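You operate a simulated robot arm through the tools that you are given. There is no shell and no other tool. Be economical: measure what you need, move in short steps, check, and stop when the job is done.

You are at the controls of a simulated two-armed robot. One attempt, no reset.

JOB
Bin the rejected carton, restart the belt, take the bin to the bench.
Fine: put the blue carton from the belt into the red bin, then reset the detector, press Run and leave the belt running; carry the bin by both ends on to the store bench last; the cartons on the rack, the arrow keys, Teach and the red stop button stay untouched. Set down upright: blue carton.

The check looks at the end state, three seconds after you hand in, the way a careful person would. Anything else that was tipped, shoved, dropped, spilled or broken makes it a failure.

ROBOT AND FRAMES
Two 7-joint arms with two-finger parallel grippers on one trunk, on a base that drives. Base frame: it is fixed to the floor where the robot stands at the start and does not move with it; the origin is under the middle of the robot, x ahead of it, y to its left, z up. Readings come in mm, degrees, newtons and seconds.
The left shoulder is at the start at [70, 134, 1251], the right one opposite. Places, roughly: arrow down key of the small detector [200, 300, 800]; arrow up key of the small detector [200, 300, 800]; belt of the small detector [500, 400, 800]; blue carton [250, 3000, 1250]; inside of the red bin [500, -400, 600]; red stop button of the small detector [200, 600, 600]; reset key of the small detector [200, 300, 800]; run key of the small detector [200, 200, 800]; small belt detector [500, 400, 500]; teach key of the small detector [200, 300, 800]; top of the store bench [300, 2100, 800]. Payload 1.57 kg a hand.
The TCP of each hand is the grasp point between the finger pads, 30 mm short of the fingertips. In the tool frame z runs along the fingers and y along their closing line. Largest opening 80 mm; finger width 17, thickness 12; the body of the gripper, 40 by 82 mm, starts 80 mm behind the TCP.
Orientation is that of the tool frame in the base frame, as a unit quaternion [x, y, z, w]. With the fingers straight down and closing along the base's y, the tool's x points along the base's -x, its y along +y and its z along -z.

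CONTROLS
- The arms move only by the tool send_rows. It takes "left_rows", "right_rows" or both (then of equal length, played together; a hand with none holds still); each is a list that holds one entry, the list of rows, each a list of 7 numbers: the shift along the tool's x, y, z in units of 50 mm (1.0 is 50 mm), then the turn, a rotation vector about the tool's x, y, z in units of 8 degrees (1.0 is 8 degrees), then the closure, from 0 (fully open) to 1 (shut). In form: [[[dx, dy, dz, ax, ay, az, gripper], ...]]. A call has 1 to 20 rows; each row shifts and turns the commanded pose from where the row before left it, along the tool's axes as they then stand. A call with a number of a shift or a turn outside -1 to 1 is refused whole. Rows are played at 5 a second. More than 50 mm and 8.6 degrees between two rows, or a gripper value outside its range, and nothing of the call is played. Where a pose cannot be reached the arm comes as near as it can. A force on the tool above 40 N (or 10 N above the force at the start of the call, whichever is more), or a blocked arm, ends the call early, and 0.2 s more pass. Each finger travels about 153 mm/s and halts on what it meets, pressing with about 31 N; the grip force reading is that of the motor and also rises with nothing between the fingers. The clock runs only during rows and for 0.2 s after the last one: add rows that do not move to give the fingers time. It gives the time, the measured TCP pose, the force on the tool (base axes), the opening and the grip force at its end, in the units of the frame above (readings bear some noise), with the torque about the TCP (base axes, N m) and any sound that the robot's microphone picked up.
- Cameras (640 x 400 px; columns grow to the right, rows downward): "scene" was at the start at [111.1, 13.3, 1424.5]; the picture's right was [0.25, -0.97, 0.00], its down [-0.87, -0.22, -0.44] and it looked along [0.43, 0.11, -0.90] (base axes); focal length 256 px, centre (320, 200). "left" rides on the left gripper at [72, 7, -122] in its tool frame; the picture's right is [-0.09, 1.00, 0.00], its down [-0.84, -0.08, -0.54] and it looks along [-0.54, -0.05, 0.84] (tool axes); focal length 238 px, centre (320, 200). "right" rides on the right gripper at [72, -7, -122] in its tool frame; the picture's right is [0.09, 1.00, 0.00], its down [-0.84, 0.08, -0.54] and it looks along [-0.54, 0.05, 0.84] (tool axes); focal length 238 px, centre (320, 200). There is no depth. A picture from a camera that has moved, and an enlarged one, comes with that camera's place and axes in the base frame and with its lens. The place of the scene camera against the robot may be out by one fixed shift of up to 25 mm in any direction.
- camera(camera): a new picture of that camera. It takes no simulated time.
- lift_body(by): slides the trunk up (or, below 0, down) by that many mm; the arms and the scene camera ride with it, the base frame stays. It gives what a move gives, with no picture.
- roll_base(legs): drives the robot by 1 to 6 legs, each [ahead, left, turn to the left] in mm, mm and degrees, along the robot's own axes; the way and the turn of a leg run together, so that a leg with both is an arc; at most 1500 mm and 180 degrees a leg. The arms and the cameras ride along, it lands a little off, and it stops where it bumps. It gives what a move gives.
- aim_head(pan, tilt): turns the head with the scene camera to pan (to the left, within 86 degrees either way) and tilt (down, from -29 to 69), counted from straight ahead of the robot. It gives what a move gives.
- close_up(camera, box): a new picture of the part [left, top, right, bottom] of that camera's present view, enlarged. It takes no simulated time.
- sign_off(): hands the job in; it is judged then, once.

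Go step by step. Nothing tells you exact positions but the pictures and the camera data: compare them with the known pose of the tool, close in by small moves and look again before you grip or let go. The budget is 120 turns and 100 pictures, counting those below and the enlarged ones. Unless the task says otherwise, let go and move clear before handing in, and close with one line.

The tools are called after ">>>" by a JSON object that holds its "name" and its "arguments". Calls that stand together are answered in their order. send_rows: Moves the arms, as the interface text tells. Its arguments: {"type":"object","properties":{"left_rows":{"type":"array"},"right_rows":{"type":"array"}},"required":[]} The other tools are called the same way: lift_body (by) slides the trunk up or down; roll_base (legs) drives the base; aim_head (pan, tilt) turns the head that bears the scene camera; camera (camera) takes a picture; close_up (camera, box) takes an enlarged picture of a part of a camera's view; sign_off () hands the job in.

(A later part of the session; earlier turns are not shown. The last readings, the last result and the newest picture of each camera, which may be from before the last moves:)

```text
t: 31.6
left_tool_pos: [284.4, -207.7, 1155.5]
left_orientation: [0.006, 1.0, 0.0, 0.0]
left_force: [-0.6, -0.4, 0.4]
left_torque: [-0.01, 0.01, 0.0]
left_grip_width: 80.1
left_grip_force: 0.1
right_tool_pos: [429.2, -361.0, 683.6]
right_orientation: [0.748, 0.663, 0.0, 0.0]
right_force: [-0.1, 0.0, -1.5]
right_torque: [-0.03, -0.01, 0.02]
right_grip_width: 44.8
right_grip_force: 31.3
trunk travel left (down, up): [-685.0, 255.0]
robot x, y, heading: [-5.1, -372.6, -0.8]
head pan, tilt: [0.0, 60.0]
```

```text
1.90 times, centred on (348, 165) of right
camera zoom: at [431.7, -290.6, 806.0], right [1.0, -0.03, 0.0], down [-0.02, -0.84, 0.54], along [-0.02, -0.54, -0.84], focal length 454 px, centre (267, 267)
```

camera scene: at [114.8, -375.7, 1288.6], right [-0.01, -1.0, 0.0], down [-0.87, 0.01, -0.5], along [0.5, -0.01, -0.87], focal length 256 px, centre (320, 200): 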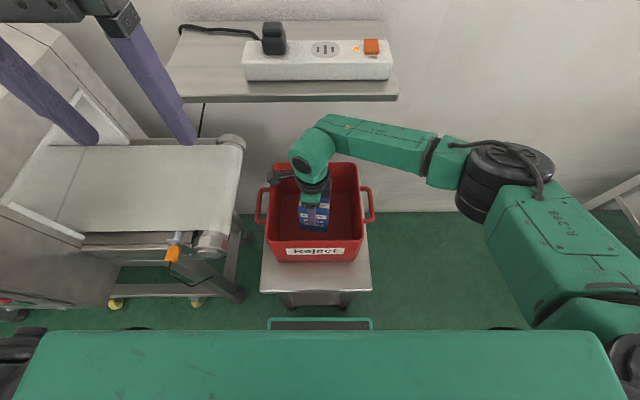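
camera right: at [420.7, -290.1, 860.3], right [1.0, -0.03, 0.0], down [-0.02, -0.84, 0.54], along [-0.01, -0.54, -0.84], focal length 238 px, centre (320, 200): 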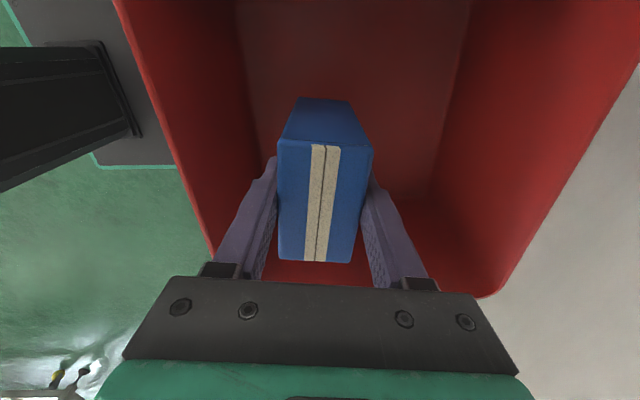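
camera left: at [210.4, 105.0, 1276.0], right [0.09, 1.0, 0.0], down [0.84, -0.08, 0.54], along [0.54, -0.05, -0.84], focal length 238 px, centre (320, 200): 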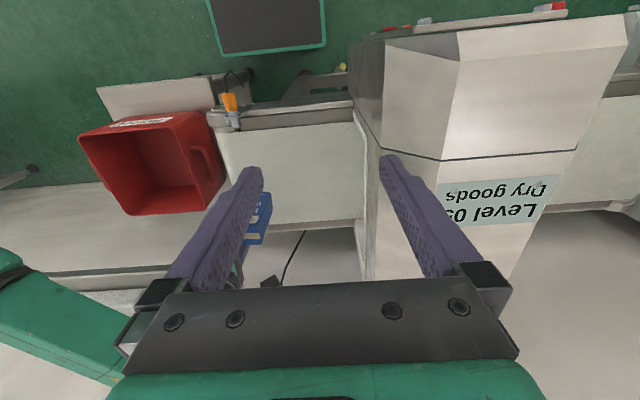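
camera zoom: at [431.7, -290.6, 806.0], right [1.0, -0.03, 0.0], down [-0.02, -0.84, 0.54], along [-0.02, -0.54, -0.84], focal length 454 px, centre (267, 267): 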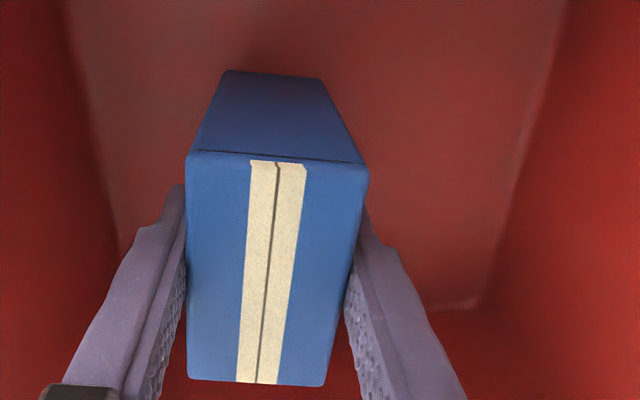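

No contact yet; continuing in 4 mm steps.

>>> {"name": "send_rows", "arguments": {"right_rows": [[[0, 0, 0.08, 0, 0, 0, 0.8], [0, 0, 0.08, 0, 0, 0, 0.8], [0, 0, 0, 0, 0, 0, 0.8]]]}}

```text
t: 32.4
left_tool_pos: [283.7, -208.1, 1154.5]
left_orientation: [0.007, 1.0, 0.0, 0.0]
left_force: [0.2, -0.1, 0.0]
left_torque: [-0.01, 0.01, -0.01]
left_grip_width: 79.9
left_grip_force: 0.1
right_tool_pos: [427.3, -363.5, 677.2]
right_orientation: [0.748, 0.664, 0.0, 0.0]
right_force: [0.5, -0.6, -0.9]
right_torque: [0.01, 0.02, 0.01]
right_grip_width: 44.8
right_grip_force: 30.5
trunk travel left (down, up): [-685.0, 255.0]
robot x, y, heading: [-1.2, -372.5, -0.8]
head pan, tilt: [0.0, 60.0]
```

>>> {"name": "send_rows", "arguments": {"right_rows": [[[0, 0, 0.08, 0, 0, 0, 0.8], [0, 0, 0.08, 0, 0, 0, 0.8], [0, 0, 0, 0, 0, 0, 0.8]]]}}

>>> {"name": "close_up", "arguments": {"camera": "scene", "box": [250, 150, 400, 270]}}

```text
t: 33.2
left_tool_pos: [284.1, -207.5, 1153.8]
left_orientation: [0.006, 1.0, 0.0, 0.0]
left_force: [0.5, -0.4, 0.1]
left_torque: [0.01, -0.01, -0.01]
left_grip_width: 79.8
left_grip_force: 0.0
right_tool_pos: [427.6, -363.1, 667.8]
right_orientation: [0.749, 0.663, 0.0, 0.0]
right_force: [0.3, -0.3, -1.0]
right_torque: [0.0, 0.01, 0.0]
right_grip_width: 44.6
right_grip_force: 31.4
trunk travel left (down, up): [-685.0, 255.0]
robot x, y, heading: [-3.0, -372.5, -0.4]
head pan, tilt: [0.0, 60.0]
```

```text
3.33 times, centred on (325, 210) of scene
camera zoom: at [115.1, -375.7, 1288.6], right [-0.01, -1.0, 0.0], down [-0.87, 0.01, -0.5], along [0.5, -0.01, -0.87], focal length 854 px, centre (303, 167)
```

zoom: 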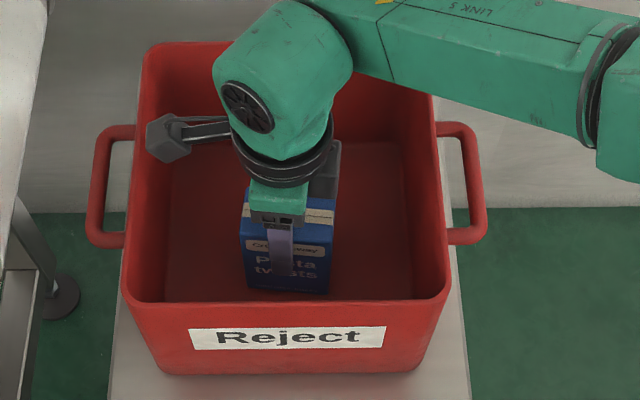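

Still no contact; the bin may be deeper than I took it. I continue stepwise.

>>> {"name": "send_rows", "arguments": {"right_rows": [[[0, 0, 0.08, 0, 0, 0, 0.8], [0, 0, 0.08, 0, 0, 0, 0.8], [0, 0, 0.08, 0, 0, 0, 0.8], [0, 0, 0, 0, 0, 0, 0.8]]]}}

>>> {"name": "close_up", "arguments": {"camera": "right", "box": [160, 0, 480, 270]}}

```text
t: 34.2
left_tool_pos: [281.8, -208.9, 1154.4]
left_orientation: [0.006, 1.0, 0.0, 0.002]
left_force: [-0.9, -0.2, 0.2]
left_torque: [0.01, -0.02, 0.01]
left_grip_width: 80.2
left_grip_force: 0.1
right_tool_pos: [425.8, -362.7, 656.5]
right_orientation: [0.749, 0.663, 0.002, 0.0]
right_force: [0.8, -0.8, 18.8]
right_torque: [-0.1, 0.28, -0.08]
right_grip_width: 44.6
right_grip_force: 30.9
trunk travel left (down, up): [-685.0, 255.0]
robot x, y, heading: [-4.3, -367.9, -0.6]
head pan, tilt: [0.0, 60.0]
```

```text
1.48 times, centred on (320, 135) of right
camera zoom: at [428.9, -291.0, 779.7], right [1.0, -0.03, 0.0], down [-0.03, -0.84, 0.54], along [-0.01, -0.54, -0.84], focal length 353 px, centre (320, 296)
```

zoom: 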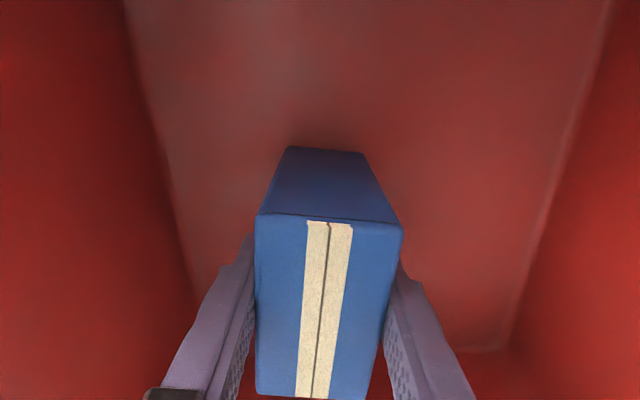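

Contact at TCP z ≈ 656 with 19 N upward. I ease off slightly, open and rise clear.

>>> {"name": "send_rows", "arguments": {"right_rows": [[[0, 0, -0.03, 0, 0, 0, 0.8], [0, 0, 0, 0, 0, 0, 0.4], [0, 0, 0, 0, 0, 0, 0.2], [0, 0, 0, 0, 0, 0, 0.2], [0, 0, -0.4, 0, 0, 0, 0.2], [0, 0, -0.6, 0, 0, 0, 0.2], [0, 0, -0.8, 0, 0, 0, 0.2], [0, 0, -1, 0, 0, 0, 0.2], [0, 0, -1, 0, 0, 0, 0.2], [0, 0, -1, 0, 0, 0, 0.2], [0, 0, -1, 0, 0, 0, 0.2], [0, 0, 0, 0, 0, 0, 0.2]]]}}

>>> {"name": "camera", "arguments": {"camera": "scene"}}

>>> {"name": "camera", "arguments": {"camera": "right"}}

```text
t: 36.8
left_tool_pos: [284.7, -210.2, 1155.1]
left_orientation: [0.007, 1.0, 0.0, 0.0]
left_force: [-1.3, 0.2, -0.6]
left_torque: [0.0, 0.01, -0.02]
left_grip_width: 80.4
left_grip_force: 0.1
right_tool_pos: [426.9, -362.3, 947.8]
right_orientation: [0.749, 0.663, 0.001, 0.0]
right_force: [0.0, 0.2, -0.1]
right_torque: [0.0, -0.03, 0.02]
right_grip_width: 64.0
right_grip_force: 0.0
trunk travel left (down, up): [-685.0, 255.0]
robot x, y, heading: [-2.2, -374.8, -0.9]
head pan, tilt: [0.0, 60.0]
```

```text
61 pictures are left
camera scene: at [115.3, -375.8, 1288.5], right [-0.01, -1.0, 0.0], down [-0.87, 0.01, -0.5], along [0.5, -0.01, -0.87], focal length 256 px, centre (320, 200)
```

scene: 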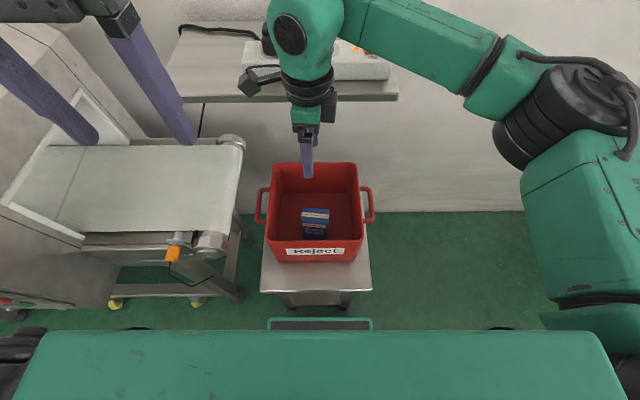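

```text
60 pictures are left
camera right: at [429.8, -289.8, 1070.9], right [1.0, -0.03, 0.0], down [-0.02, -0.84, 0.54], along [-0.02, -0.54, -0.84], focal length 238 px, centre (320, 200)
```

right: 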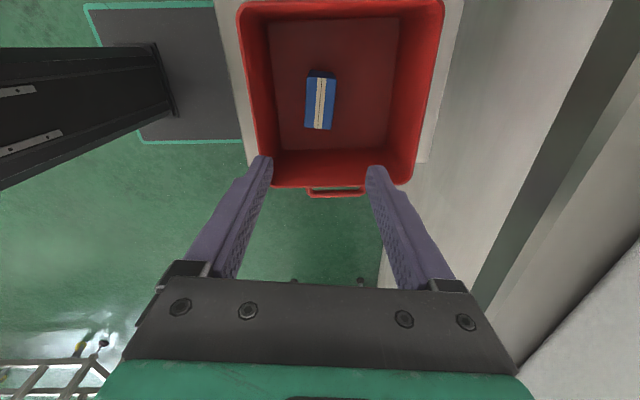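

The carton stands upright in the bin. Next I back off and drive left to view the detector panel from the front.

>>> {"name": "roll_base", "arguments": {"legs": [[-250, 0, 0.8], [0, 620, 0]]}}

>>> {"name": "aim_head", "arguments": {"pan": 0, "tilt": 52}}

>>> {"name": "camera", "arguments": {"camera": "scene"}}

```text
t: 41.1
left_tool_pos: [27.6, 307.3, 1154.4]
left_orientation: [0.0, 1.0, 0.0, 0.0]
left_force: [0.2, -0.3, -0.1]
left_torque: [0.03, 0.01, 0.01]
left_grip_width: 80.0
left_grip_force: 0.1
right_tool_pos: [172.2, 149.2, 946.7]
right_orientation: [0.751, 0.661, -0.011, 0.003]
right_force: [0.4, -2.1, -0.7]
right_torque: [0.22, 0.07, -0.11]
right_grip_width: 64.0
right_grip_force: 0.0
trunk travel left (down, up): [-685.0, 255.0]
robot x, y, heading: [-261.3, 144.2, -0.1]
head pan, tilt: [0.0, 60.0]
stopped in leg 2: the force on the tool passed its limit (the readings are from after the stop); the commanded pose is now the measured one
```

```text
t: 41.8
left_tool_pos: [27.8, 306.7, 1154.0]
left_orientation: [0.0, 1.0, 0.0, 0.001]
left_force: [0.2, 0.4, 0.4]
left_torque: [0.01, 0.06, -0.01]
left_grip_width: 79.9
left_grip_force: 0.2
right_tool_pos: [170.7, 148.6, 947.1]
right_orientation: [0.751, 0.66, -0.01, 0.003]
right_force: [-1.3, -4.6, -1.5]
right_torque: [0.38, -0.08, -0.17]
right_grip_width: 64.2
right_grip_force: 0.1
trunk travel left (down, up): [-685.0, 255.0]
robot x, y, heading: [-255.8, 135.5, -0.1]
head pan, tilt: [0.0, 52.0]
```

```text
59 pictures are left
camera scene: at [-131.6, 137.3, 1298.5], right [0.0, -1.0, 0.0], down [-0.79, 0.0, -0.62], along [0.62, 0.0, -0.79], focal length 256 px, centre (320, 200)
```

scene: 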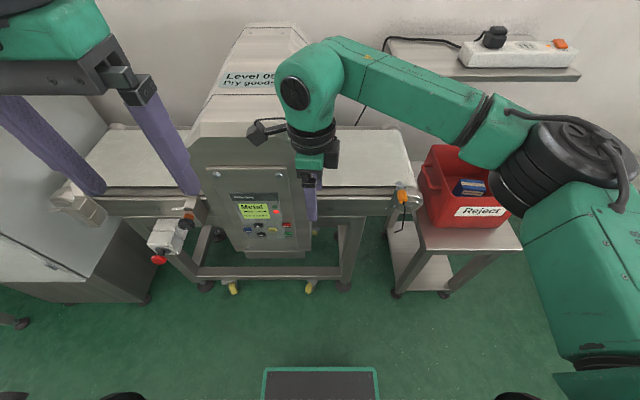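

The right hand brushed the detector's side. I back off right and rearward, then look at the panel.

>>> {"name": "roll_base", "arguments": {"legs": [[0, -60, 0], [-200, 0, 0]]}}

>>> {"name": "camera", "arguments": {"camera": "scene"}}

```text
t: 44.0
left_tool_pos: [-177.1, 248.4, 1153.8]
left_orientation: [0.0, 1.0, 0.0, 0.0]
left_force: [0.1, -1.1, 0.2]
left_torque: [-0.01, 0.01, 0.01]
left_grip_width: 79.9
left_grip_force: 0.1
right_tool_pos: [-34.1, 90.9, 947.9]
right_orientation: [0.75, 0.662, -0.01, 0.004]
right_force: [0.3, -0.4, -0.6]
right_torque: [0.02, 0.02, -0.02]
right_grip_width: 64.0
right_grip_force: 0.0
trunk travel left (down, up): [-685.0, 255.0]
robot x, y, heading: [-463.9, 78.9, 0.2]
head pan, tilt: [0.0, 52.0]
```

```text
58 pictures are left
camera scene: at [-336.4, 78.7, 1298.4], right [0.0, -1.0, 0.0], down [-0.79, 0.0, -0.61], along [0.61, 0.0, -0.79], focal length 256 px, centre (320, 200)
```

scene: 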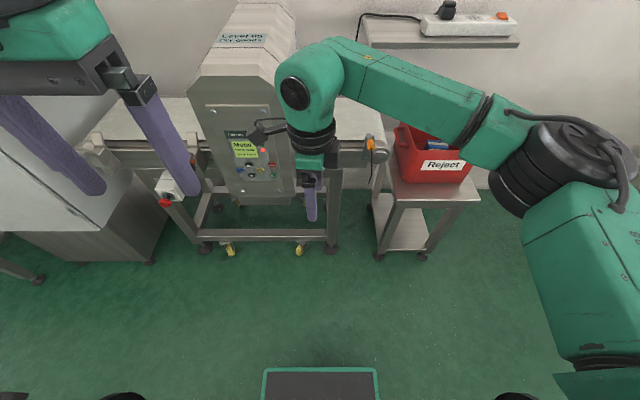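

Now the whole panel front is visible; I enlarge it.

>>> {"name": "close_up", "arguments": {"camera": "scene", "box": [190, 95, 310, 215]}}

>>> {"name": "close_up", "arguments": {"camera": "scene", "box": [380, 105, 500, 205]}}

```text
3.33 times, centred on (250, 155) of scene
camera zoom: at [-336.4, 78.7, 1298.4], right [0.0, -1.0, 0.0], down [-0.79, 0.0, -0.61], along [0.61, 0.0, -0.79], focal length 854 px, centre (553, 350)
```

zoom: 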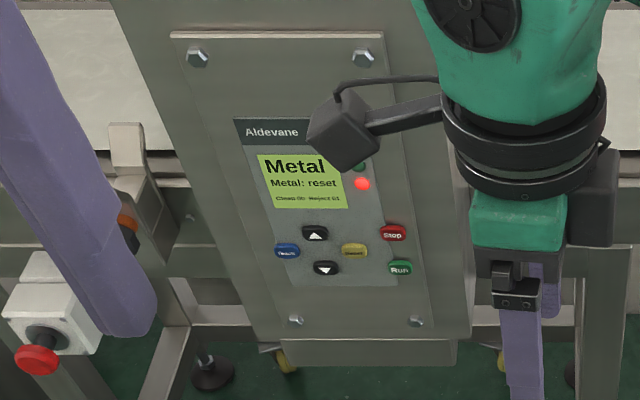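

```text
4.00 times, centred on (440, 155) of scene
camera zoom: at [-336.4, 78.7, 1298.4], right [0.0, -1.0, 0.0], down [-0.79, 0.0, -0.61], along [0.61, 0.0, -0.79], focal length 1025 px, centre (-160, 380)
```

zoom: 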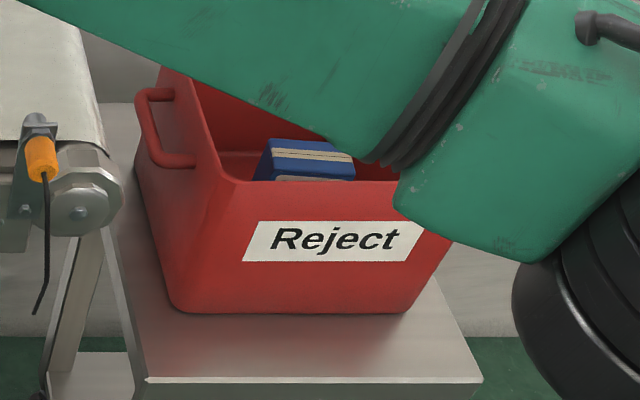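

The keys are readable: yellow Reset at about [217, 257, 741] and green Run at about [215, 220, 720]; the screen says "Metal: reset". I park the right hand back at yaw 0 and pitch the left hand forward with its fingers closed as a poking tip.

>>> {"name": "send_rows", "arguments": {"left_rows": [[[0, 0, 0, 0, -0.94, 0, 1], [0, 0, 0, 0, -0.94, 0, 1], [0, 0, 0, 0, -0.94, 0, 1], [0, 0, 0, 0, -0.94, 0, 1], [0, 0, 0, 0, -0.94, 0, 1], [0, 0, 0, 0, -0.94, 0, 1], [0, 0, 0, 0, -0.94, 0, 1], [0, 0, 0, 0, -0.94, 0, 1], [0, 0, 0, 0, 0, 0, 1], [0, 0, 0, 0, 0, 0, 1], [0, 0, 0, 0, 0, 0, 1], [0, 0, 0, 0, 0, 0, 1], [0, 0, 0, 0, 0, 0, 1], [0, 0, 0, 0, 0, 0, 1], [0, 0, 0, 0, 0, 0, 1], [0, 0, 0, 0, 0, 0, 1], [0, 0, 0, 0, 0, 0, 1], [0, 0, 0, 0, 0, 0, 1]]], "right_rows": [[[-0.88, -0.62, 0, 0, 0, 0, 0], [-0.88, -0.62, 0, 0, 0, 0, 0], [-0.88, -0.62, 0, 0, 0, 0, 0], [-0.88, -0.62, 0, 0, 0, 0, 0], [-0.88, -0.62, 0, 0, 0, 0, 0], [0, 0, 0, 0, 0, -1, 0], [0, 0, 0, 0, 0, -1, 0], [0, 0, 0, 0, 0, -1, 0], [0, 0, 0, 0, 0, -1, 0], [0, 0, 0, 0, 0, -1, 0], [0, 0, 0, 0, 0, -1, 0], [0, 0, 0, 0, 0, -1, 0], [0, 0, 0, 0, 0, -1, 0], [0, 0, 0, 0, 0, -1, 0], [0, 0, 0, 0, 0, -1, 0], [0, 0, 0, 0, 0, -1, 0], [0, 0, 0, 0, 0, -1, 0], [0, 0, 0, 0, 0, -0.15, 0]]]}}

>>> {"name": "camera", "arguments": {"camera": "scene"}}

```text
refused: row 1 steps farther than a row can; nothing moved
```

```text
55 pictures are left
camera scene: at [-336.4, 78.7, 1298.4], right [0.0, -1.0, 0.0], down [-0.79, 0.0, -0.61], along [0.61, 0.0, -0.79], focal length 256 px, centre (320, 200)
```

scene: 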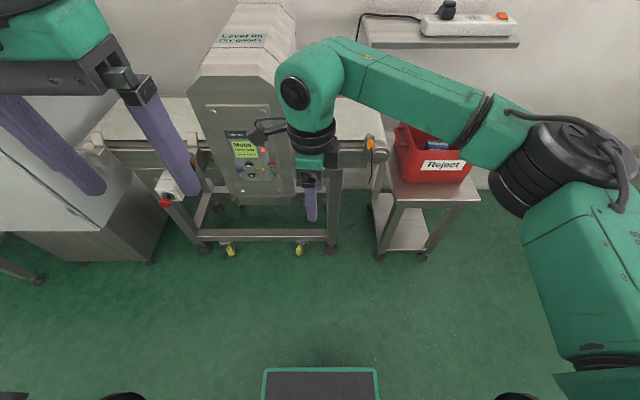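

The combined shift exceeded 50 mm per row; I split it over more rows.

>>> {"name": "send_rows", "arguments": {"left_rows": [[[0, 0, 0, 0, -0.94, 0, 1], [0, 0, 0, 0, -0.94, 0, 1], [0, 0, 0, 0, -0.94, 0, 1], [0, 0, 0, 0, -0.94, 0, 1], [0, 0, 0, 0, -0.94, 0, 1], [0, 0, 0, 0, -0.94, 0, 1], [0, 0, 0, 0, -0.94, 0, 1], [0, 0, 0, 0, -0.94, 0, 1], [0, 0, 0, 0, 0, 0, 1], [0, 0, 0, 0, 0, 0, 1], [0, 0, 0, 0, 0, 0, 1], [0, 0, 0, 0, 0, 0, 1], [0, 0, 0, 0, 0, 0, 1], [0, 0, 0, 0, 0, 0, 1], [0, 0, 0, 0, 0, 0, 1], [0, 0, 0, 0, 0, 0, 1], [0, 0, 0, 0, 0, 0, 1], [0, 0, 0, 0, 0, 0, 1], [0, 0, 0, 0, 0, 0, 1]]], "right_rows": [[[-0.74, -0.51, 0, 0, 0, 0, 0], [-0.74, -0.51, 0, 0, 0, 0, 0], [-0.74, -0.51, 0, 0, 0, 0, 0], [-0.74, -0.51, 0, 0, 0, 0, 0], [-0.74, -0.51, 0, 0, 0, 0, 0], [-0.74, -0.51, 0, 0, 0, 0, 0], [0, 0, 0, 0, 0, -1, 0], [0, 0, 0, 0, 0, -1, 0], [0, 0, 0, 0, 0, -1, 0], [0, 0, 0, 0, 0, -1, 0], [0, 0, 0, 0, 0, -1, 0], [0, 0, 0, 0, 0, -1, 0], [0, 0, 0, 0, 0, -1, 0], [0, 0, 0, 0, 0, -1, 0], [0, 0, 0, 0, 0, -1, 0], [0, 0, 0, 0, 0, -1, 0], [0, 0, 0, 0, 0, -1, 0], [0, 0, 0, 0, 0, -1, 0], [0, 0, 0, 0, 0, -0.15, 0]]]}}

>>> {"name": "camera", "arguments": {"camera": "scene"}}

```text
t: 48.0
left_tool_pos: [-179.4, 249.5, 1153.1]
left_orientation: [-0.002, 0.896, 0.0, 0.443]
left_force: [0.1, -0.2, 0.2]
left_torque: [-0.02, 0.01, 0.02]
left_grip_width: 0.2
left_grip_force: 21.4
left hand out of reach, approached as far as the arm can: row 8
right_tool_pos: [-214.3, -110.5, 954.8]
right_orientation: [-0.001, 1.0, -0.009, -0.005]
right_force: [-0.2, -0.4, -1.1]
right_torque: [0.03, 0.01, 0.0]
right_grip_width: 80.0
right_grip_force: 0.1
trunk travel left (down, up): [-685.0, 255.0]
robot x, y, heading: [-459.0, 80.6, 0.0]
head pan, tilt: [0.0, 52.0]
```

```text
54 pictures are left
camera scene: at [-337.5, 78.9, 1298.5], right [0.0, -1.0, 0.0], down [-0.79, 0.0, -0.62], along [0.62, 0.0, -0.79], focal length 256 px, centre (320, 200)
```

scene: 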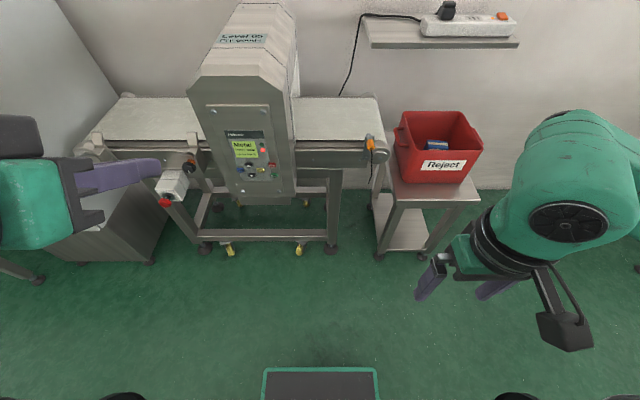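

The left hand now points forward and down at about 37 degrees. I lower the trunk so the tip comes nearer to the key height, then drive ahead part way.

>>> {"name": "lift_body", "arguments": {"by": -300}}

>>> {"name": "send_rows", "arguments": {"left_rows": [[[0.48, 0, 0.37, 0, 0, 0, 1], [0.48, 0, 0.37, 0, 0, 0, 1], [0.48, 0, 0.37, 0, 0, 0, 1], [0, 0, 0, 0, 0, 0, 1]]]}}

>>> {"name": "roll_base", "arguments": {"legs": [[240, 0, 0]]}}

>>> {"name": "aim_head", "arguments": {"pan": 20, "tilt": 30}}

>>> {"name": "camera", "arguments": {"camera": "scene"}}

>>> {"name": "camera", "arguments": {"camera": "left"}}

```text
t: 51.0
left_tool_pos: [-178.7, 248.5, 852.8]
left_orientation: [-0.001, 0.897, 0.0, 0.443]
left_force: [-1.3, 0.9, 0.6]
left_torque: [-0.02, 0.0, 0.0]
left_grip_width: 0.0
left_grip_force: 21.4
right_tool_pos: [-215.2, -110.4, 654.1]
right_orientation: [0.0, 1.0, -0.009, -0.005]
right_force: [-0.3, 0.5, -0.3]
right_torque: [-0.01, 0.02, 0.03]
right_grip_width: 79.9
right_grip_force: 0.1
trunk travel left (down, up): [-385.0, 555.0]
robot x, y, heading: [-461.0, 81.3, 0.0]
head pan, tilt: [0.0, 52.0]
```

```text
t: 52.0
left_tool_pos: [-178.9, 248.2, 853.3]
left_orientation: [-0.002, 0.897, 0.001, 0.443]
left_force: [-0.4, 0.2, -0.2]
left_torque: [-0.01, -0.01, 0.0]
left_grip_width: 0.0
left_grip_force: 20.9
left hand out of reach, approached as far as the arm can: row 1, 2, 3
right_tool_pos: [-214.2, -110.3, 654.6]
right_orientation: [0.0, 1.0, -0.009, -0.006]
right_force: [-0.5, 0.0, -0.6]
right_torque: [0.0, 0.01, 0.01]
right_grip_width: 80.1
right_grip_force: 0.0
trunk travel left (down, up): [-385.0, 555.0]
robot x, y, heading: [-463.0, 79.3, 0.2]
head pan, tilt: [0.0, 52.0]
```

```text
t: 53.7
left_tool_pos: [50.5, 252.3, 853.5]
left_orientation: [-0.005, 0.897, 0.003, 0.442]
left_force: [0.3, 0.1, -0.1]
left_torque: [0.0, -0.01, 0.01]
left_grip_width: 0.2
left_grip_force: 21.0
right_tool_pos: [17.4, -107.8, 653.9]
right_orientation: [-0.005, 1.0, -0.01, -0.005]
right_force: [-0.3, -0.2, 0.3]
right_torque: [0.0, 0.02, 0.0]
right_grip_width: 79.8
right_grip_force: 0.2
trunk travel left (down, up): [-385.0, 555.0]
robot x, y, heading: [-232.1, 78.0, 0.8]
head pan, tilt: [0.0, 52.0]
```

```text
t: 54.6
left_tool_pos: [51.9, 252.7, 853.5]
left_orientation: [-0.005, 0.896, 0.003, 0.443]
left_force: [-0.3, 0.3, -0.4]
left_torque: [-0.01, 0.0, 0.02]
left_grip_width: 0.2
left_grip_force: 21.1
right_tool_pos: [17.3, -107.7, 655.0]
right_orientation: [-0.005, 1.0, -0.01, -0.005]
right_force: [-0.6, -0.1, 0.7]
right_torque: [0.03, 0.0, -0.02]
right_grip_width: 80.1
right_grip_force: 0.2
trunk travel left (down, up): [-385.0, 555.0]
robot x, y, heading: [-230.4, 77.4, 0.3]
head pan, tilt: [20.0, 30.0]
```

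```text
53 pictures are left
camera scene: at [-96.1, 112.0, 1030.6], right [0.35, -0.94, 0.0], down [-0.47, -0.18, -0.87], along [0.81, 0.3, -0.5], focal length 256 px, centre (320, 200)
```

scene: 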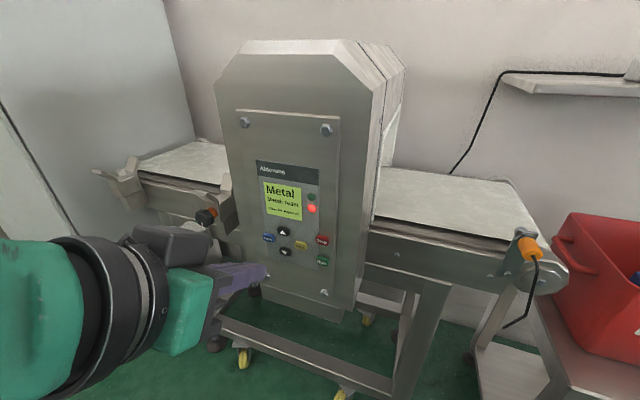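

```text
52 pictures are left
camera left: at [-89.8, 256.9, 870.3], right [0.05, 1.0, 0.07], down [0.08, -0.08, 0.99], along [1.0, -0.04, -0.08], focal length 238 px, centre (320, 200)
```

left: 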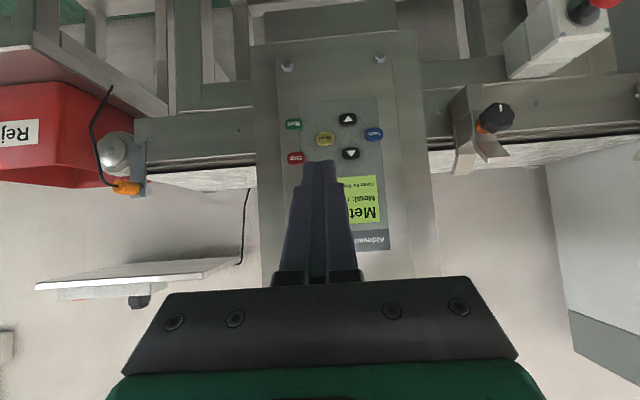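

Both views show the keys clearly. Reset is near [203, 256, 768]; I lower the trunk 72 mm and drive a little closer, staying some 45 mm short.

>>> {"name": "lift_body", "arguments": {"by": -72}}

>>> {"name": "roll_base", "arguments": {"legs": [[70, 0, -0.3]]}}

>>> {"name": "camera", "arguments": {"camera": "left"}}

>>> {"name": "camera", "arguments": {"camera": "scene"}}

```text
t: 55.7
left_tool_pos: [51.0, 252.0, 780.6]
left_orientation: [-0.005, 0.896, 0.003, 0.443]
left_force: [-0.1, 0.1, 0.5]
left_torque: [-0.01, -0.03, -0.01]
left_grip_width: 0.0
left_grip_force: 21.2
right_tool_pos: [18.1, -107.4, 581.6]
right_orientation: [-0.004, 1.0, -0.009, -0.005]
right_force: [0.0, -0.2, -0.4]
right_torque: [0.01, -0.02, -0.02]
right_grip_width: 79.8
right_grip_force: 0.1
trunk travel left (down, up): [-313.0, 627.0]
robot x, y, heading: [-230.7, 78.9, 0.6]
head pan, tilt: [20.0, 30.0]
```

```text
t: 56.7
left_tool_pos: [124.2, 250.3, 780.9]
left_orientation: [-0.002, 0.897, 0.001, 0.442]
left_force: [-0.3, 0.4, 0.0]
left_torque: [0.0, -0.02, -0.01]
left_grip_width: 0.0
left_grip_force: 21.6
right_tool_pos: [86.9, -107.9, 582.7]
right_orientation: [0.0, 1.0, -0.009, -0.006]
right_force: [0.3, -0.5, 0.1]
right_torque: [0.01, 0.0, 0.02]
right_grip_width: 80.1
right_grip_force: 0.1
trunk travel left (down, up): [-313.0, 627.0]
robot x, y, heading: [-161.3, 82.4, 0.0]
head pan, tilt: [20.0, 30.0]
```

```text
51 pictures are left
camera left: at [-17.5, 256.4, 798.2], right [0.05, 1.0, 0.07], down [0.08, -0.08, 0.99], along [1.0, -0.05, -0.08], focal length 238 px, centre (320, 200)
```

left: 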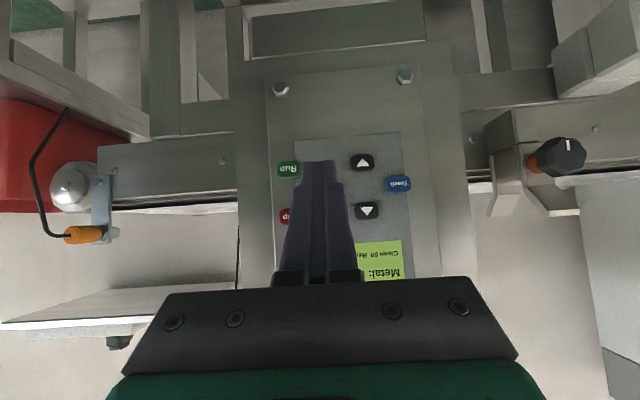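

```text
50 pictures are left
camera scene: at [-24.6, 111.6, 958.6], right [0.34, -0.94, 0.0], down [-0.47, -0.17, -0.87], along [0.81, 0.3, -0.5], focal length 256 px, centre (320, 200)
```

scene: 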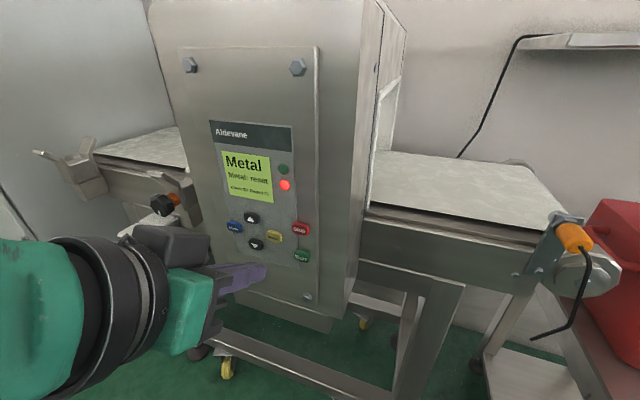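

Triangulating two wrist views gives Run at [198, 218, 750] and Reset at about [200, 255, 772]; the tip edge is at [153, 250, 770]. I shift 5 mm left and move 30 mm forward, then check.

>>> {"name": "send_rows", "arguments": {"left_rows": [[[-0.132, 0.035, 0.151, 0, 0, 0, 1], [-0.132, 0.035, 0.151, 0, 0, 0, 1], [-0.132, 0.035, 0.151, 0, 0, 0, 1], [0, 0, 0, 0, 0, 0, 1]]]}}

>>> {"name": "close_up", "arguments": {"camera": "scene", "box": [200, 120, 360, 320]}}

>>> {"name": "close_up", "arguments": {"camera": "left", "box": [240, 120, 420, 260]}}

```text
t: 57.7
left_tool_pos: [153.0, 255.4, 783.2]
left_orientation: [-0.002, 0.896, 0.001, 0.444]
left_force: [-0.2, -0.4, 0.2]
left_torque: [0.0, -0.01, 0.04]
left_grip_width: 0.0
left_grip_force: 21.3
right_tool_pos: [87.6, -108.9, 582.9]
right_orientation: [0.0, 1.0, -0.01, -0.006]
right_force: [0.1, 0.0, -0.1]
right_torque: [0.0, -0.01, -0.02]
right_grip_width: 80.0
right_grip_force: 0.1
trunk travel left (down, up): [-313.0, 627.0]
robot x, y, heading: [-159.1, 79.2, 0.1]
head pan, tilt: [20.0, 30.0]
```

```text
2.00 times, centred on (280, 220) of scene
camera zoom: at [-25.3, 111.6, 958.7], right [0.34, -0.94, 0.0], down [-0.47, -0.17, -0.87], along [0.81, 0.3, -0.5], focal length 512 px, centre (400, 160)
```

zoom: 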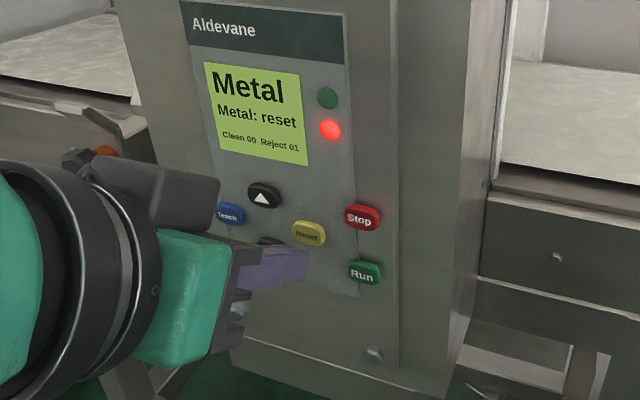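

```text
2.86 times, centred on (330, 190) of left
camera zoom: at [12.0, 262.0, 800.7], right [0.05, 1.0, 0.07], down [0.08, -0.08, 0.99], along [1.0, -0.05, -0.08], focal length 681 px, centre (291, 229)
```

zoom: 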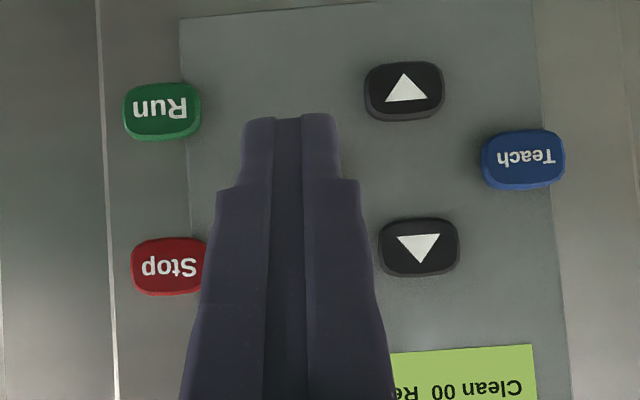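

The tip is aligned with Reset in y and z, about 15 mm in front of it. I press forward slowly.

>>> {"name": "send_rows", "arguments": {"left_rows": [[[-0.061, 0.02, 0.079, 0, 0, 0, 1], [-0.061, 0, 0.079, 0, 0, 0, 1], [-0.061, 0, 0.079, 0, 0, 0, 1], [-0.03, 0, 0.04, 0, 0, 0, 1], [0, 0, 0, 0, 0, 0, 1]]]}}

>>> {"name": "close_up", "arguments": {"camera": "scene", "box": [200, 120, 360, 320]}}

```text
t: 58.9
left_tool_pos: [171.1, 256.9, 782.8]
left_orientation: [-0.002, 0.896, 0.001, 0.444]
left_force: [-5.8, 1.4, 2.3]
left_torque: [0.0, 0.0, 0.05]
left_grip_width: 0.1
left_grip_force: 20.9
right_tool_pos: [86.8, -108.0, 583.1]
right_orientation: [-0.001, 1.0, -0.01, -0.004]
right_force: [-0.1, 0.9, 0.3]
right_torque: [0.03, 0.01, -0.01]
right_grip_width: 80.2
right_grip_force: 0.1
trunk travel left (down, up): [-313.0, 627.0]
robot x, y, heading: [-159.4, 83.5, 0.1]
head pan, tilt: [20.0, 30.0]
heard: click
```

```text
2.00 times, centred on (280, 220) of scene
camera zoom: at [-26.5, 111.7, 958.9], right [0.34, -0.94, 0.0], down [-0.47, -0.17, -0.87], along [0.81, 0.3, -0.5], focal length 512 px, centre (400, 160)
```

zoom: 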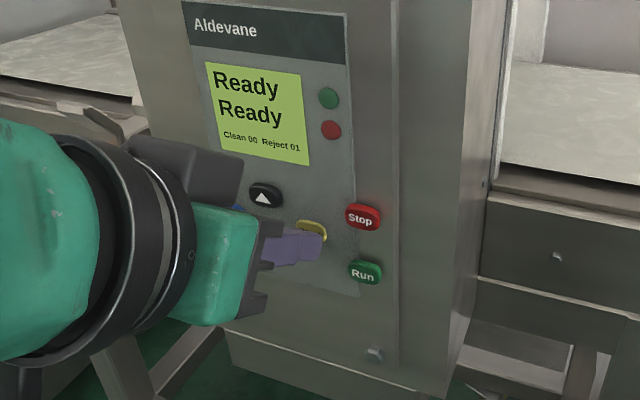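

Click: the screen reads "Ready". I retract, shift right to Run and lower by 22 mm.

>>> {"name": "send_rows", "arguments": {"left_rows": [[[0.182, 0, -0.238, 0, 0, 0, 1], [0.182, 0, -0.238, 0, 0, 0, 1], [0, -0.77, 0, 0, 0, 0, 1], [0, 0, 0, 0, 0, 0, 1]]]}}

>>> {"name": "lift_body", "arguments": {"by": -22}}

>>> {"name": "close_up", "arguments": {"camera": "left", "box": [240, 100, 420, 240]}}

>>> {"name": "close_up", "arguments": {"camera": "scene", "box": [200, 120, 360, 320]}}

```text
t: 59.9
left_tool_pos: [141.8, 220.5, 786.4]
left_orientation: [-0.002, 0.896, 0.001, 0.443]
left_force: [-0.8, 0.7, -0.5]
left_torque: [0.03, 0.01, 0.0]
left_grip_width: 0.1
left_grip_force: 21.3
right_tool_pos: [88.2, -107.5, 582.5]
right_orientation: [-0.001, 1.0, -0.009, -0.004]
right_force: [-0.5, -0.2, 0.5]
right_torque: [-0.01, -0.03, 0.0]
right_grip_width: 79.9
right_grip_force: 0.0
trunk travel left (down, up): [-313.0, 627.0]
robot x, y, heading: [-160.3, 83.1, -0.1]
head pan, tilt: [20.0, 30.0]
```

```text
t: 60.6
left_tool_pos: [140.4, 220.7, 764.1]
left_orientation: [-0.002, 0.897, 0.001, 0.443]
left_force: [0.6, 0.7, 0.2]
left_torque: [0.04, -0.01, -0.01]
left_grip_width: 0.0
left_grip_force: 21.3
right_tool_pos: [86.7, -108.3, 560.8]
right_orientation: [-0.001, 1.0, -0.01, -0.006]
right_force: [0.2, 0.8, -0.1]
right_torque: [0.0, 0.02, 0.03]
right_grip_width: 80.2
right_grip_force: 0.1
trunk travel left (down, up): [-291.0, 649.0]
robot x, y, heading: [-161.0, 82.8, 0.1]
head pan, tilt: [20.0, 30.0]
```

```text
2.86 times, centred on (330, 170) of left
camera zoom: at [-0.5, 225.9, 781.4], right [0.05, 1.0, 0.07], down [0.08, -0.08, 0.99], along [1.0, -0.05, -0.08], focal length 681 px, centre (291, 286)
```

zoom: 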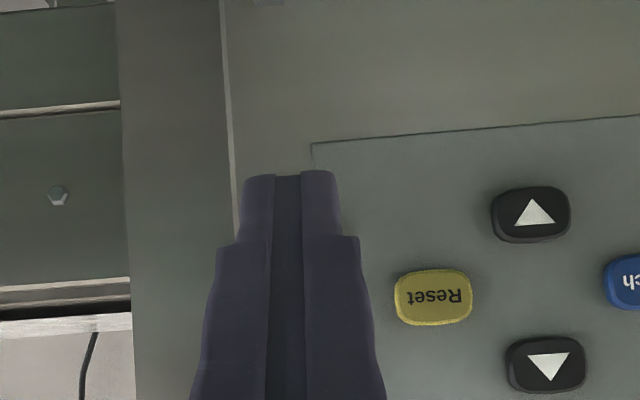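

```text
2.00 times, centred on (280, 220) of scene
camera zoom: at [-25.4, 111.7, 936.6], right [0.34, -0.94, 0.0], down [-0.47, -0.17, -0.87], along [0.81, 0.3, -0.5], focal length 512 px, centre (400, 160)
```

zoom: 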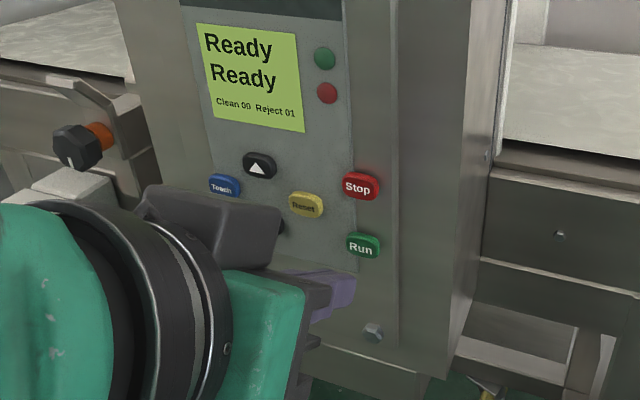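

Aligned with Run to within a couple of millimetres. I press it.

>>> {"name": "send_rows", "arguments": {"left_rows": [[[-0.11, -0.04, 0.17, 0, 0, 0, 1], [-0.11, 0, 0.17, 0, 0, 0, 1], [-0.06, 0, 0.08, 0, 0, 0, 1], [-0.055, 0, 0.075, 0, 0, 0, 1], [0, 0, 0, 0, 0, 0, 1]]]}}

>>> {"name": "close_up", "arguments": {"camera": "scene", "box": [200, 120, 360, 320]}}

```text
t: 61.8
left_tool_pos: [170.2, 218.0, 762.7]
left_orientation: [-0.003, 0.896, 0.002, 0.444]
left_force: [-6.2, 0.8, 2.1]
left_torque: [0.06, 0.03, 0.0]
left_grip_width: 0.0
left_grip_force: 20.9
right_tool_pos: [87.4, -108.4, 560.9]
right_orientation: [0.0, 1.0, -0.009, -0.004]
right_force: [0.2, -0.5, 0.1]
right_torque: [-0.01, 0.0, -0.01]
right_grip_width: 79.7
right_grip_force: 0.2
trunk travel left (down, up): [-291.0, 649.0]
robot x, y, heading: [-160.1, 84.7, 0.1]
head pan, tilt: [20.0, 30.0]
heard: click
```

```text
2.00 times, centred on (280, 220) of scene
camera zoom: at [-26.7, 111.7, 936.9], right [0.34, -0.94, 0.0], down [-0.47, -0.17, -0.87], along [0.81, 0.3, -0.5], focal length 512 px, centre (400, 160)
```

zoom: 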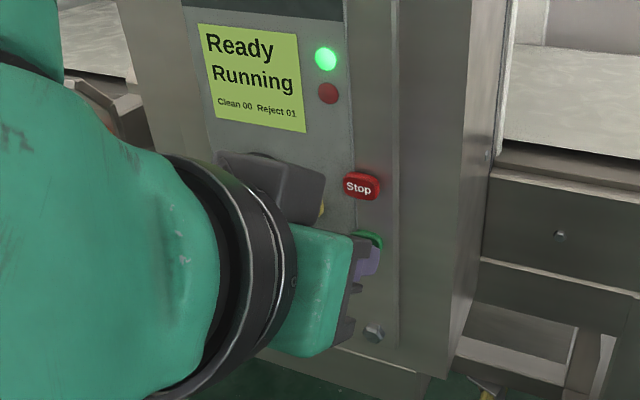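

The green light is on and the screen says "Running". I retract, drive back, raise the trunk and return the left hand to pointing down with open fingers.

>>> {"name": "send_rows", "arguments": {"left_rows": [[[0.364, 0, -0.476, 0, 0, 0, 1], [0.364, 0, -0.476, 0, 0, 0, 1], [0, 0, 0, 0, 0, 0, 1]]]}}

>>> {"name": "roll_base", "arguments": {"legs": [[-200, 0, 0]]}}

>>> {"name": "lift_body", "arguments": {"by": 260}}

>>> {"name": "send_rows", "arguments": {"left_rows": [[[0, 0, 0, 0, 0.94, 0, 0.5], [0, 0, 0, 0, 0.94, 0, 0], [0, 0, 0, 0, 0.94, 0, 0], [0, 0, 0, 0, 0.94, 0, 0], [0, 0, 0, 0, 0.94, 0, 0], [0, 0, 0, 0, 0.94, 0, 0], [0, 0, 0, 0, 0.94, 0, 0], [0, 0, 0, 0, 0, 0, 0]]]}}

>>> {"name": "aim_head", "arguments": {"pan": 0, "tilt": 45}}

>>> {"name": "camera", "arguments": {"camera": "scene"}}

```text
t: 62.6
left_tool_pos: [110.5, 217.1, 762.5]
left_orientation: [-0.002, 0.897, 0.001, 0.443]
left_force: [-0.8, -0.4, -0.3]
left_torque: [-0.02, -0.01, -0.06]
left_grip_width: 0.1
left_grip_force: 21.3
right_tool_pos: [87.9, -108.5, 560.1]
right_orientation: [-0.001, 1.0, -0.009, -0.005]
right_force: [0.5, -0.7, 0.9]
right_torque: [0.01, -0.04, 0.02]
right_grip_width: 79.9
right_grip_force: 0.1
trunk travel left (down, up): [-291.0, 649.0]
robot x, y, heading: [-163.5, 83.8, 0.3]
head pan, tilt: [20.0, 30.0]
```

```text
t: 64.2
left_tool_pos: [-95.1, 215.5, 761.8]
left_orientation: [-0.001, 0.896, 0.0, 0.443]
left_force: [-0.5, 0.1, -0.5]
left_torque: [0.01, 0.0, -0.01]
left_grip_width: 0.0
left_grip_force: 21.3
right_tool_pos: [-120.4, -109.3, 561.5]
right_orientation: [0.0, 1.0, -0.01, -0.006]
right_force: [0.0, -0.7, -0.1]
right_torque: [-0.01, 0.0, 0.0]
right_grip_width: 80.2
right_grip_force: 0.0
trunk travel left (down, up): [-291.0, 649.0]
robot x, y, heading: [-369.8, 82.0, 0.2]
head pan, tilt: [20.0, 30.0]
```

```text
t: 66.9
left_tool_pos: [-94.9, 215.2, 1022.5]
left_orientation: [-0.001, 0.896, 0.001, 0.443]
left_force: [0.4, -0.1, 0.4]
left_torque: [-0.02, 0.03, 0.0]
left_grip_width: 0.0
left_grip_force: 21.5
right_tool_pos: [-119.0, -109.5, 821.1]
right_orientation: [0.0, 1.0, -0.009, -0.006]
right_force: [-0.5, 0.1, 0.5]
right_torque: [0.02, -0.01, 0.0]
right_grip_width: 79.8
right_grip_force: 0.0
trunk travel left (down, up): [-551.0, 389.0]
robot x, y, heading: [-367.7, 80.8, 0.1]
head pan, tilt: [20.0, 30.0]
```

```text
t: 68.7
left_tool_pos: [-96.1, 215.8, 1023.3]
left_orientation: [-0.002, 1.0, 0.0, -0.001]
left_force: [1.0, -0.1, 0.0]
left_torque: [0.02, -0.04, -0.01]
left_grip_width: 80.2
left_grip_force: 0.0
right_tool_pos: [-119.2, -109.5, 821.3]
right_orientation: [0.0, 1.0, -0.01, -0.005]
right_force: [-0.1, -0.6, 0.6]
right_torque: [-0.01, -0.02, 0.02]
right_grip_width: 80.1
right_grip_force: 0.1
trunk travel left (down, up): [-551.0, 389.0]
robot x, y, heading: [-366.4, 83.7, 0.0]
head pan, tilt: [20.0, 30.0]
```

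```text
t: 69.5
left_tool_pos: [-95.4, 216.8, 1023.9]
left_orientation: [-0.001, 1.0, 0.0, -0.001]
left_force: [-0.3, -0.4, -0.6]
left_torque: [0.01, 0.01, 0.01]
left_grip_width: 79.8
left_grip_force: 0.0
right_tool_pos: [-118.8, -108.3, 820.7]
right_orientation: [0.0, 1.0, -0.01, -0.005]
right_force: [-0.5, 0.9, -0.6]
right_torque: [0.0, 0.01, -0.03]
right_grip_width: 80.2
right_grip_force: 0.1
trunk travel left (down, up): [-551.0, 389.0]
robot x, y, heading: [-367.0, 84.5, 0.0]
head pan, tilt: [0.0, 45.0]
```

```text
43 pictures are left
camera scene: at [-235.4, 80.2, 1174.1], right [0.0, -1.0, 0.0], down [-0.71, 0.0, -0.71], along [0.71, 0.0, -0.71], focal length 256 px, centre (320, 200)
```

scene: 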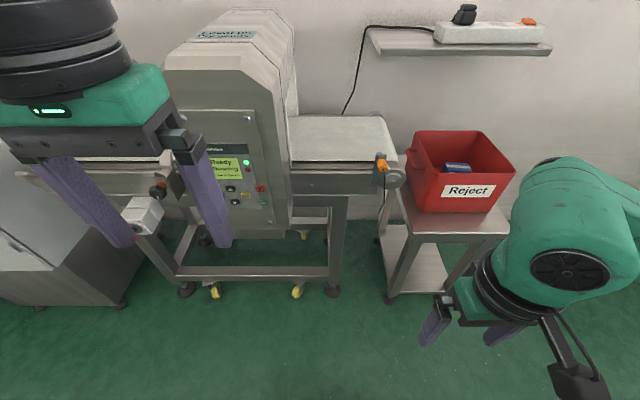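

Now I'll look toward the store bench on the left before committing to the carry.

>>> {"name": "aim_head", "arguments": {"pan": 60, "tilt": 20}}

>>> {"name": "camera", "arguments": {"camera": "scene"}}

```text
t: 70.8
left_tool_pos: [-95.1, 216.6, 1023.2]
left_orientation: [0.0, 1.0, 0.001, -0.001]
left_force: [-1.2, 0.2, -0.2]
left_torque: [-0.01, -0.01, -0.02]
left_grip_width: 80.1
left_grip_force: 0.1
right_tool_pos: [-120.2, -109.3, 819.9]
right_orientation: [0.0, 1.0, -0.01, -0.006]
right_force: [0.1, 0.0, -0.7]
right_torque: [0.01, -0.01, 0.0]
right_grip_width: 80.1
right_grip_force: 0.0
trunk travel left (down, up): [-551.0, 389.0]
robot x, y, heading: [-368.1, 83.5, -0.3]
head pan, tilt: [60.0, 20.0]
```

```text
42 pictures are left
camera scene: at [-270.2, 160.7, 1212.7], right [0.87, -0.5, 0.0], down [-0.17, -0.3, -0.94], along [0.47, 0.81, -0.34], focal length 256 px, centre (320, 200)
```

scene: 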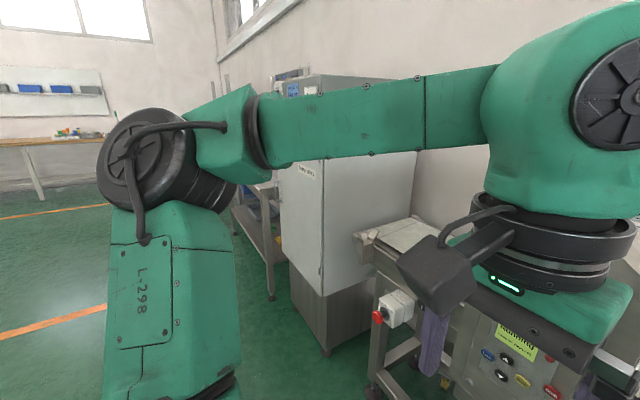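

The bench lies beyond the cabinet along the same wall. I first bring both hands to a symmetric pre-grasp and drive in front of the bin.

>>> {"name": "send_rows", "arguments": {"left_rows": [[[0, 0, 0, 0, 0, 0, 0], [-0.3, 0.075, 0.86, 0, 0, 0, 0], [-0.3, 0.075, 0.86, 0, 0, 0, 0], [-0.3, 0.075, 0.86, 0, 0, 0, 0], [-0.3, 0.075, 0.86, 0, 0, 0, 0], [0, 0, 0, 0, 0, 0, 0]]], "right_rows": [[[0, 0, 0, -0.143, -0.07, 0, 0], [-0.4, 0.225, -0.15, 0, 0, 0, 0], [-0.4, 0.225, -0.15, 0, 0, 0, 0], [-0.4, 0.225, -0.15, 0, 0, 0, 0], [-0.4, 0.225, -0.15, 0, 0, 0, 0], [0, 0, 0, 0, 0, 0, 0]]]}}

>>> {"name": "roll_base", "arguments": {"legs": [[0, -447, 0], [290, 0, 0]]}}

>>> {"name": "aim_head", "arguments": {"pan": 0, "tilt": 55}}

>>> {"name": "camera", "arguments": {"camera": "scene"}}

```text
t: 72.2
left_tool_pos: [-38.9, 228.3, 852.3]
left_orientation: [-0.001, 1.0, 0.0, 0.0]
left_force: [0.5, 0.6, -0.6]
left_torque: [-0.02, -0.04, 0.03]
left_grip_width: 80.1
left_grip_force: 0.2
right_tool_pos: [-39.7, -66.1, 850.6]
right_orientation: [0.0, 1.0, 0.001, 0.001]
right_force: [-0.3, 1.0, -0.3]
right_torque: [0.0, 0.03, 0.02]
right_grip_width: 80.0
right_grip_force: 0.0
trunk travel left (down, up): [-551.0, 389.0]
robot x, y, heading: [-364.4, 82.1, 0.2]
head pan, tilt: [60.0, 20.0]
```

```text
t: 76.5
left_tool_pos: [253.2, -210.6, 851.0]
left_orientation: [-0.008, 1.0, 0.0, -0.001]
left_force: [0.0, -0.3, 0.0]
left_torque: [-0.02, 0.02, 0.0]
left_grip_width: 79.7
left_grip_force: 0.2
right_tool_pos: [253.4, -504.3, 849.1]
right_orientation: [-0.005, 1.0, 0.0, 0.0]
right_force: [0.5, 1.0, 0.2]
right_torque: [0.0, -0.01, 0.01]
right_grip_width: 79.8
right_grip_force: 0.1
trunk travel left (down, up): [-551.0, 389.0]
robot x, y, heading: [-75.1, -359.3, 0.9]
head pan, tilt: [60.0, 20.0]
```

```text
t: 77.8
left_tool_pos: [253.3, -209.0, 851.4]
left_orientation: [-0.007, 1.0, 0.0, -0.001]
left_force: [0.3, 0.0, -1.0]
left_torque: [-0.03, 0.0, -0.03]
left_grip_width: 80.0
left_grip_force: 0.0
right_tool_pos: [253.8, -504.6, 851.1]
right_orientation: [-0.005, 1.0, 0.001, 0.0]
right_force: [0.1, 0.0, -0.5]
right_torque: [0.01, 0.01, -0.04]
right_grip_width: 79.9
right_grip_force: 0.1
trunk travel left (down, up): [-551.0, 389.0]
robot x, y, heading: [-75.7, -361.1, 0.8]
head pan, tilt: [0.0, 55.0]
```

```text
41 pictures are left
camera scene: at [47.0, -360.5, 1160.7], right [0.01, -1.0, 0.0], down [-0.82, -0.01, -0.57], along [0.57, 0.01, -0.82], focal length 256 px, centre (320, 200)
```

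scene: 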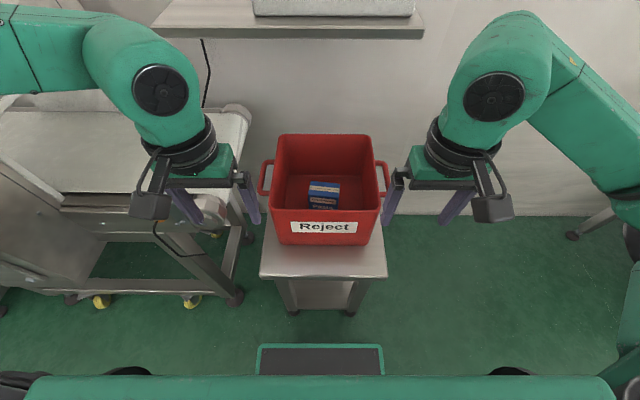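

The bin is centred between the hands. Before moving in I check the clearance between the left hand, the belt end and the handles.

>>> {"name": "close_up", "arguments": {"camera": "scene", "box": [150, 90, 406, 250]}}

>>> {"name": "camera", "arguments": {"camera": "left"}}

>>> {"name": "camera", "arguments": {"camera": "right"}}

```text
2.50 times, centred on (278, 170) of scene
camera zoom: at [47.0, -360.5, 1160.7], right [0.01, -1.0, 0.0], down [-0.82, -0.01, -0.57], along [0.57, 0.01, -0.82], focal length 641 px, centre (425, 275)
```

zoom: 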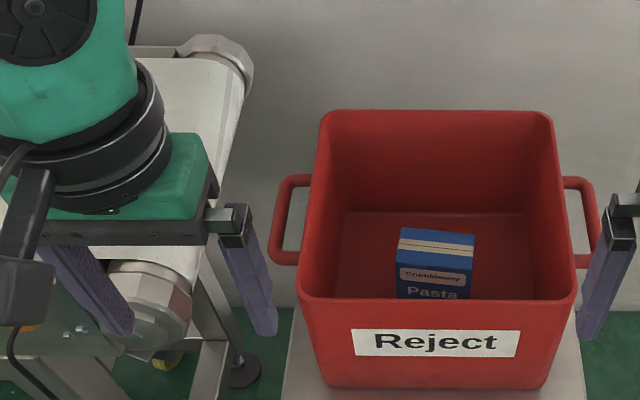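

```text
39 pictures are left
camera left: at [180.2, -204.6, 973.1], right [0.08, 1.0, 0.0], down [0.84, -0.07, 0.54], along [0.54, -0.04, -0.84], focal length 238 px, centre (320, 200)
```

left: 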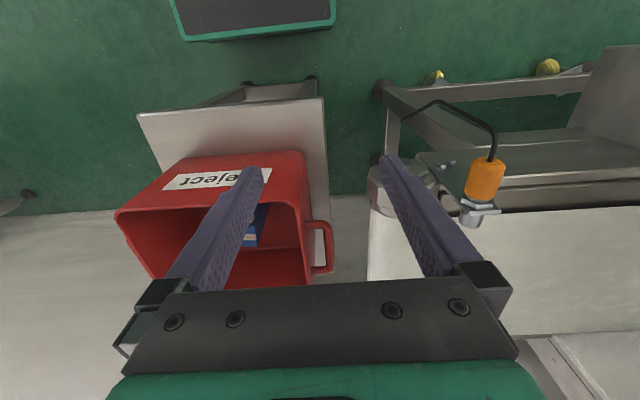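

```text
38 pictures are left
camera right: at [183.5, -512.6, 972.7], right [-0.1, 0.99, 0.0], down [0.84, 0.09, 0.54], along [0.54, 0.06, -0.84], focal length 238 px, centre (320, 200)
```

right: 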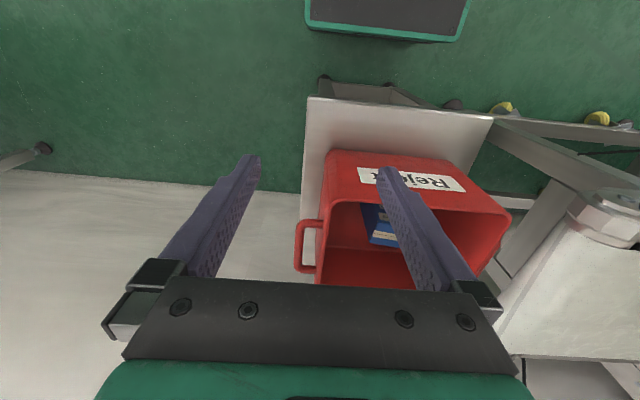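

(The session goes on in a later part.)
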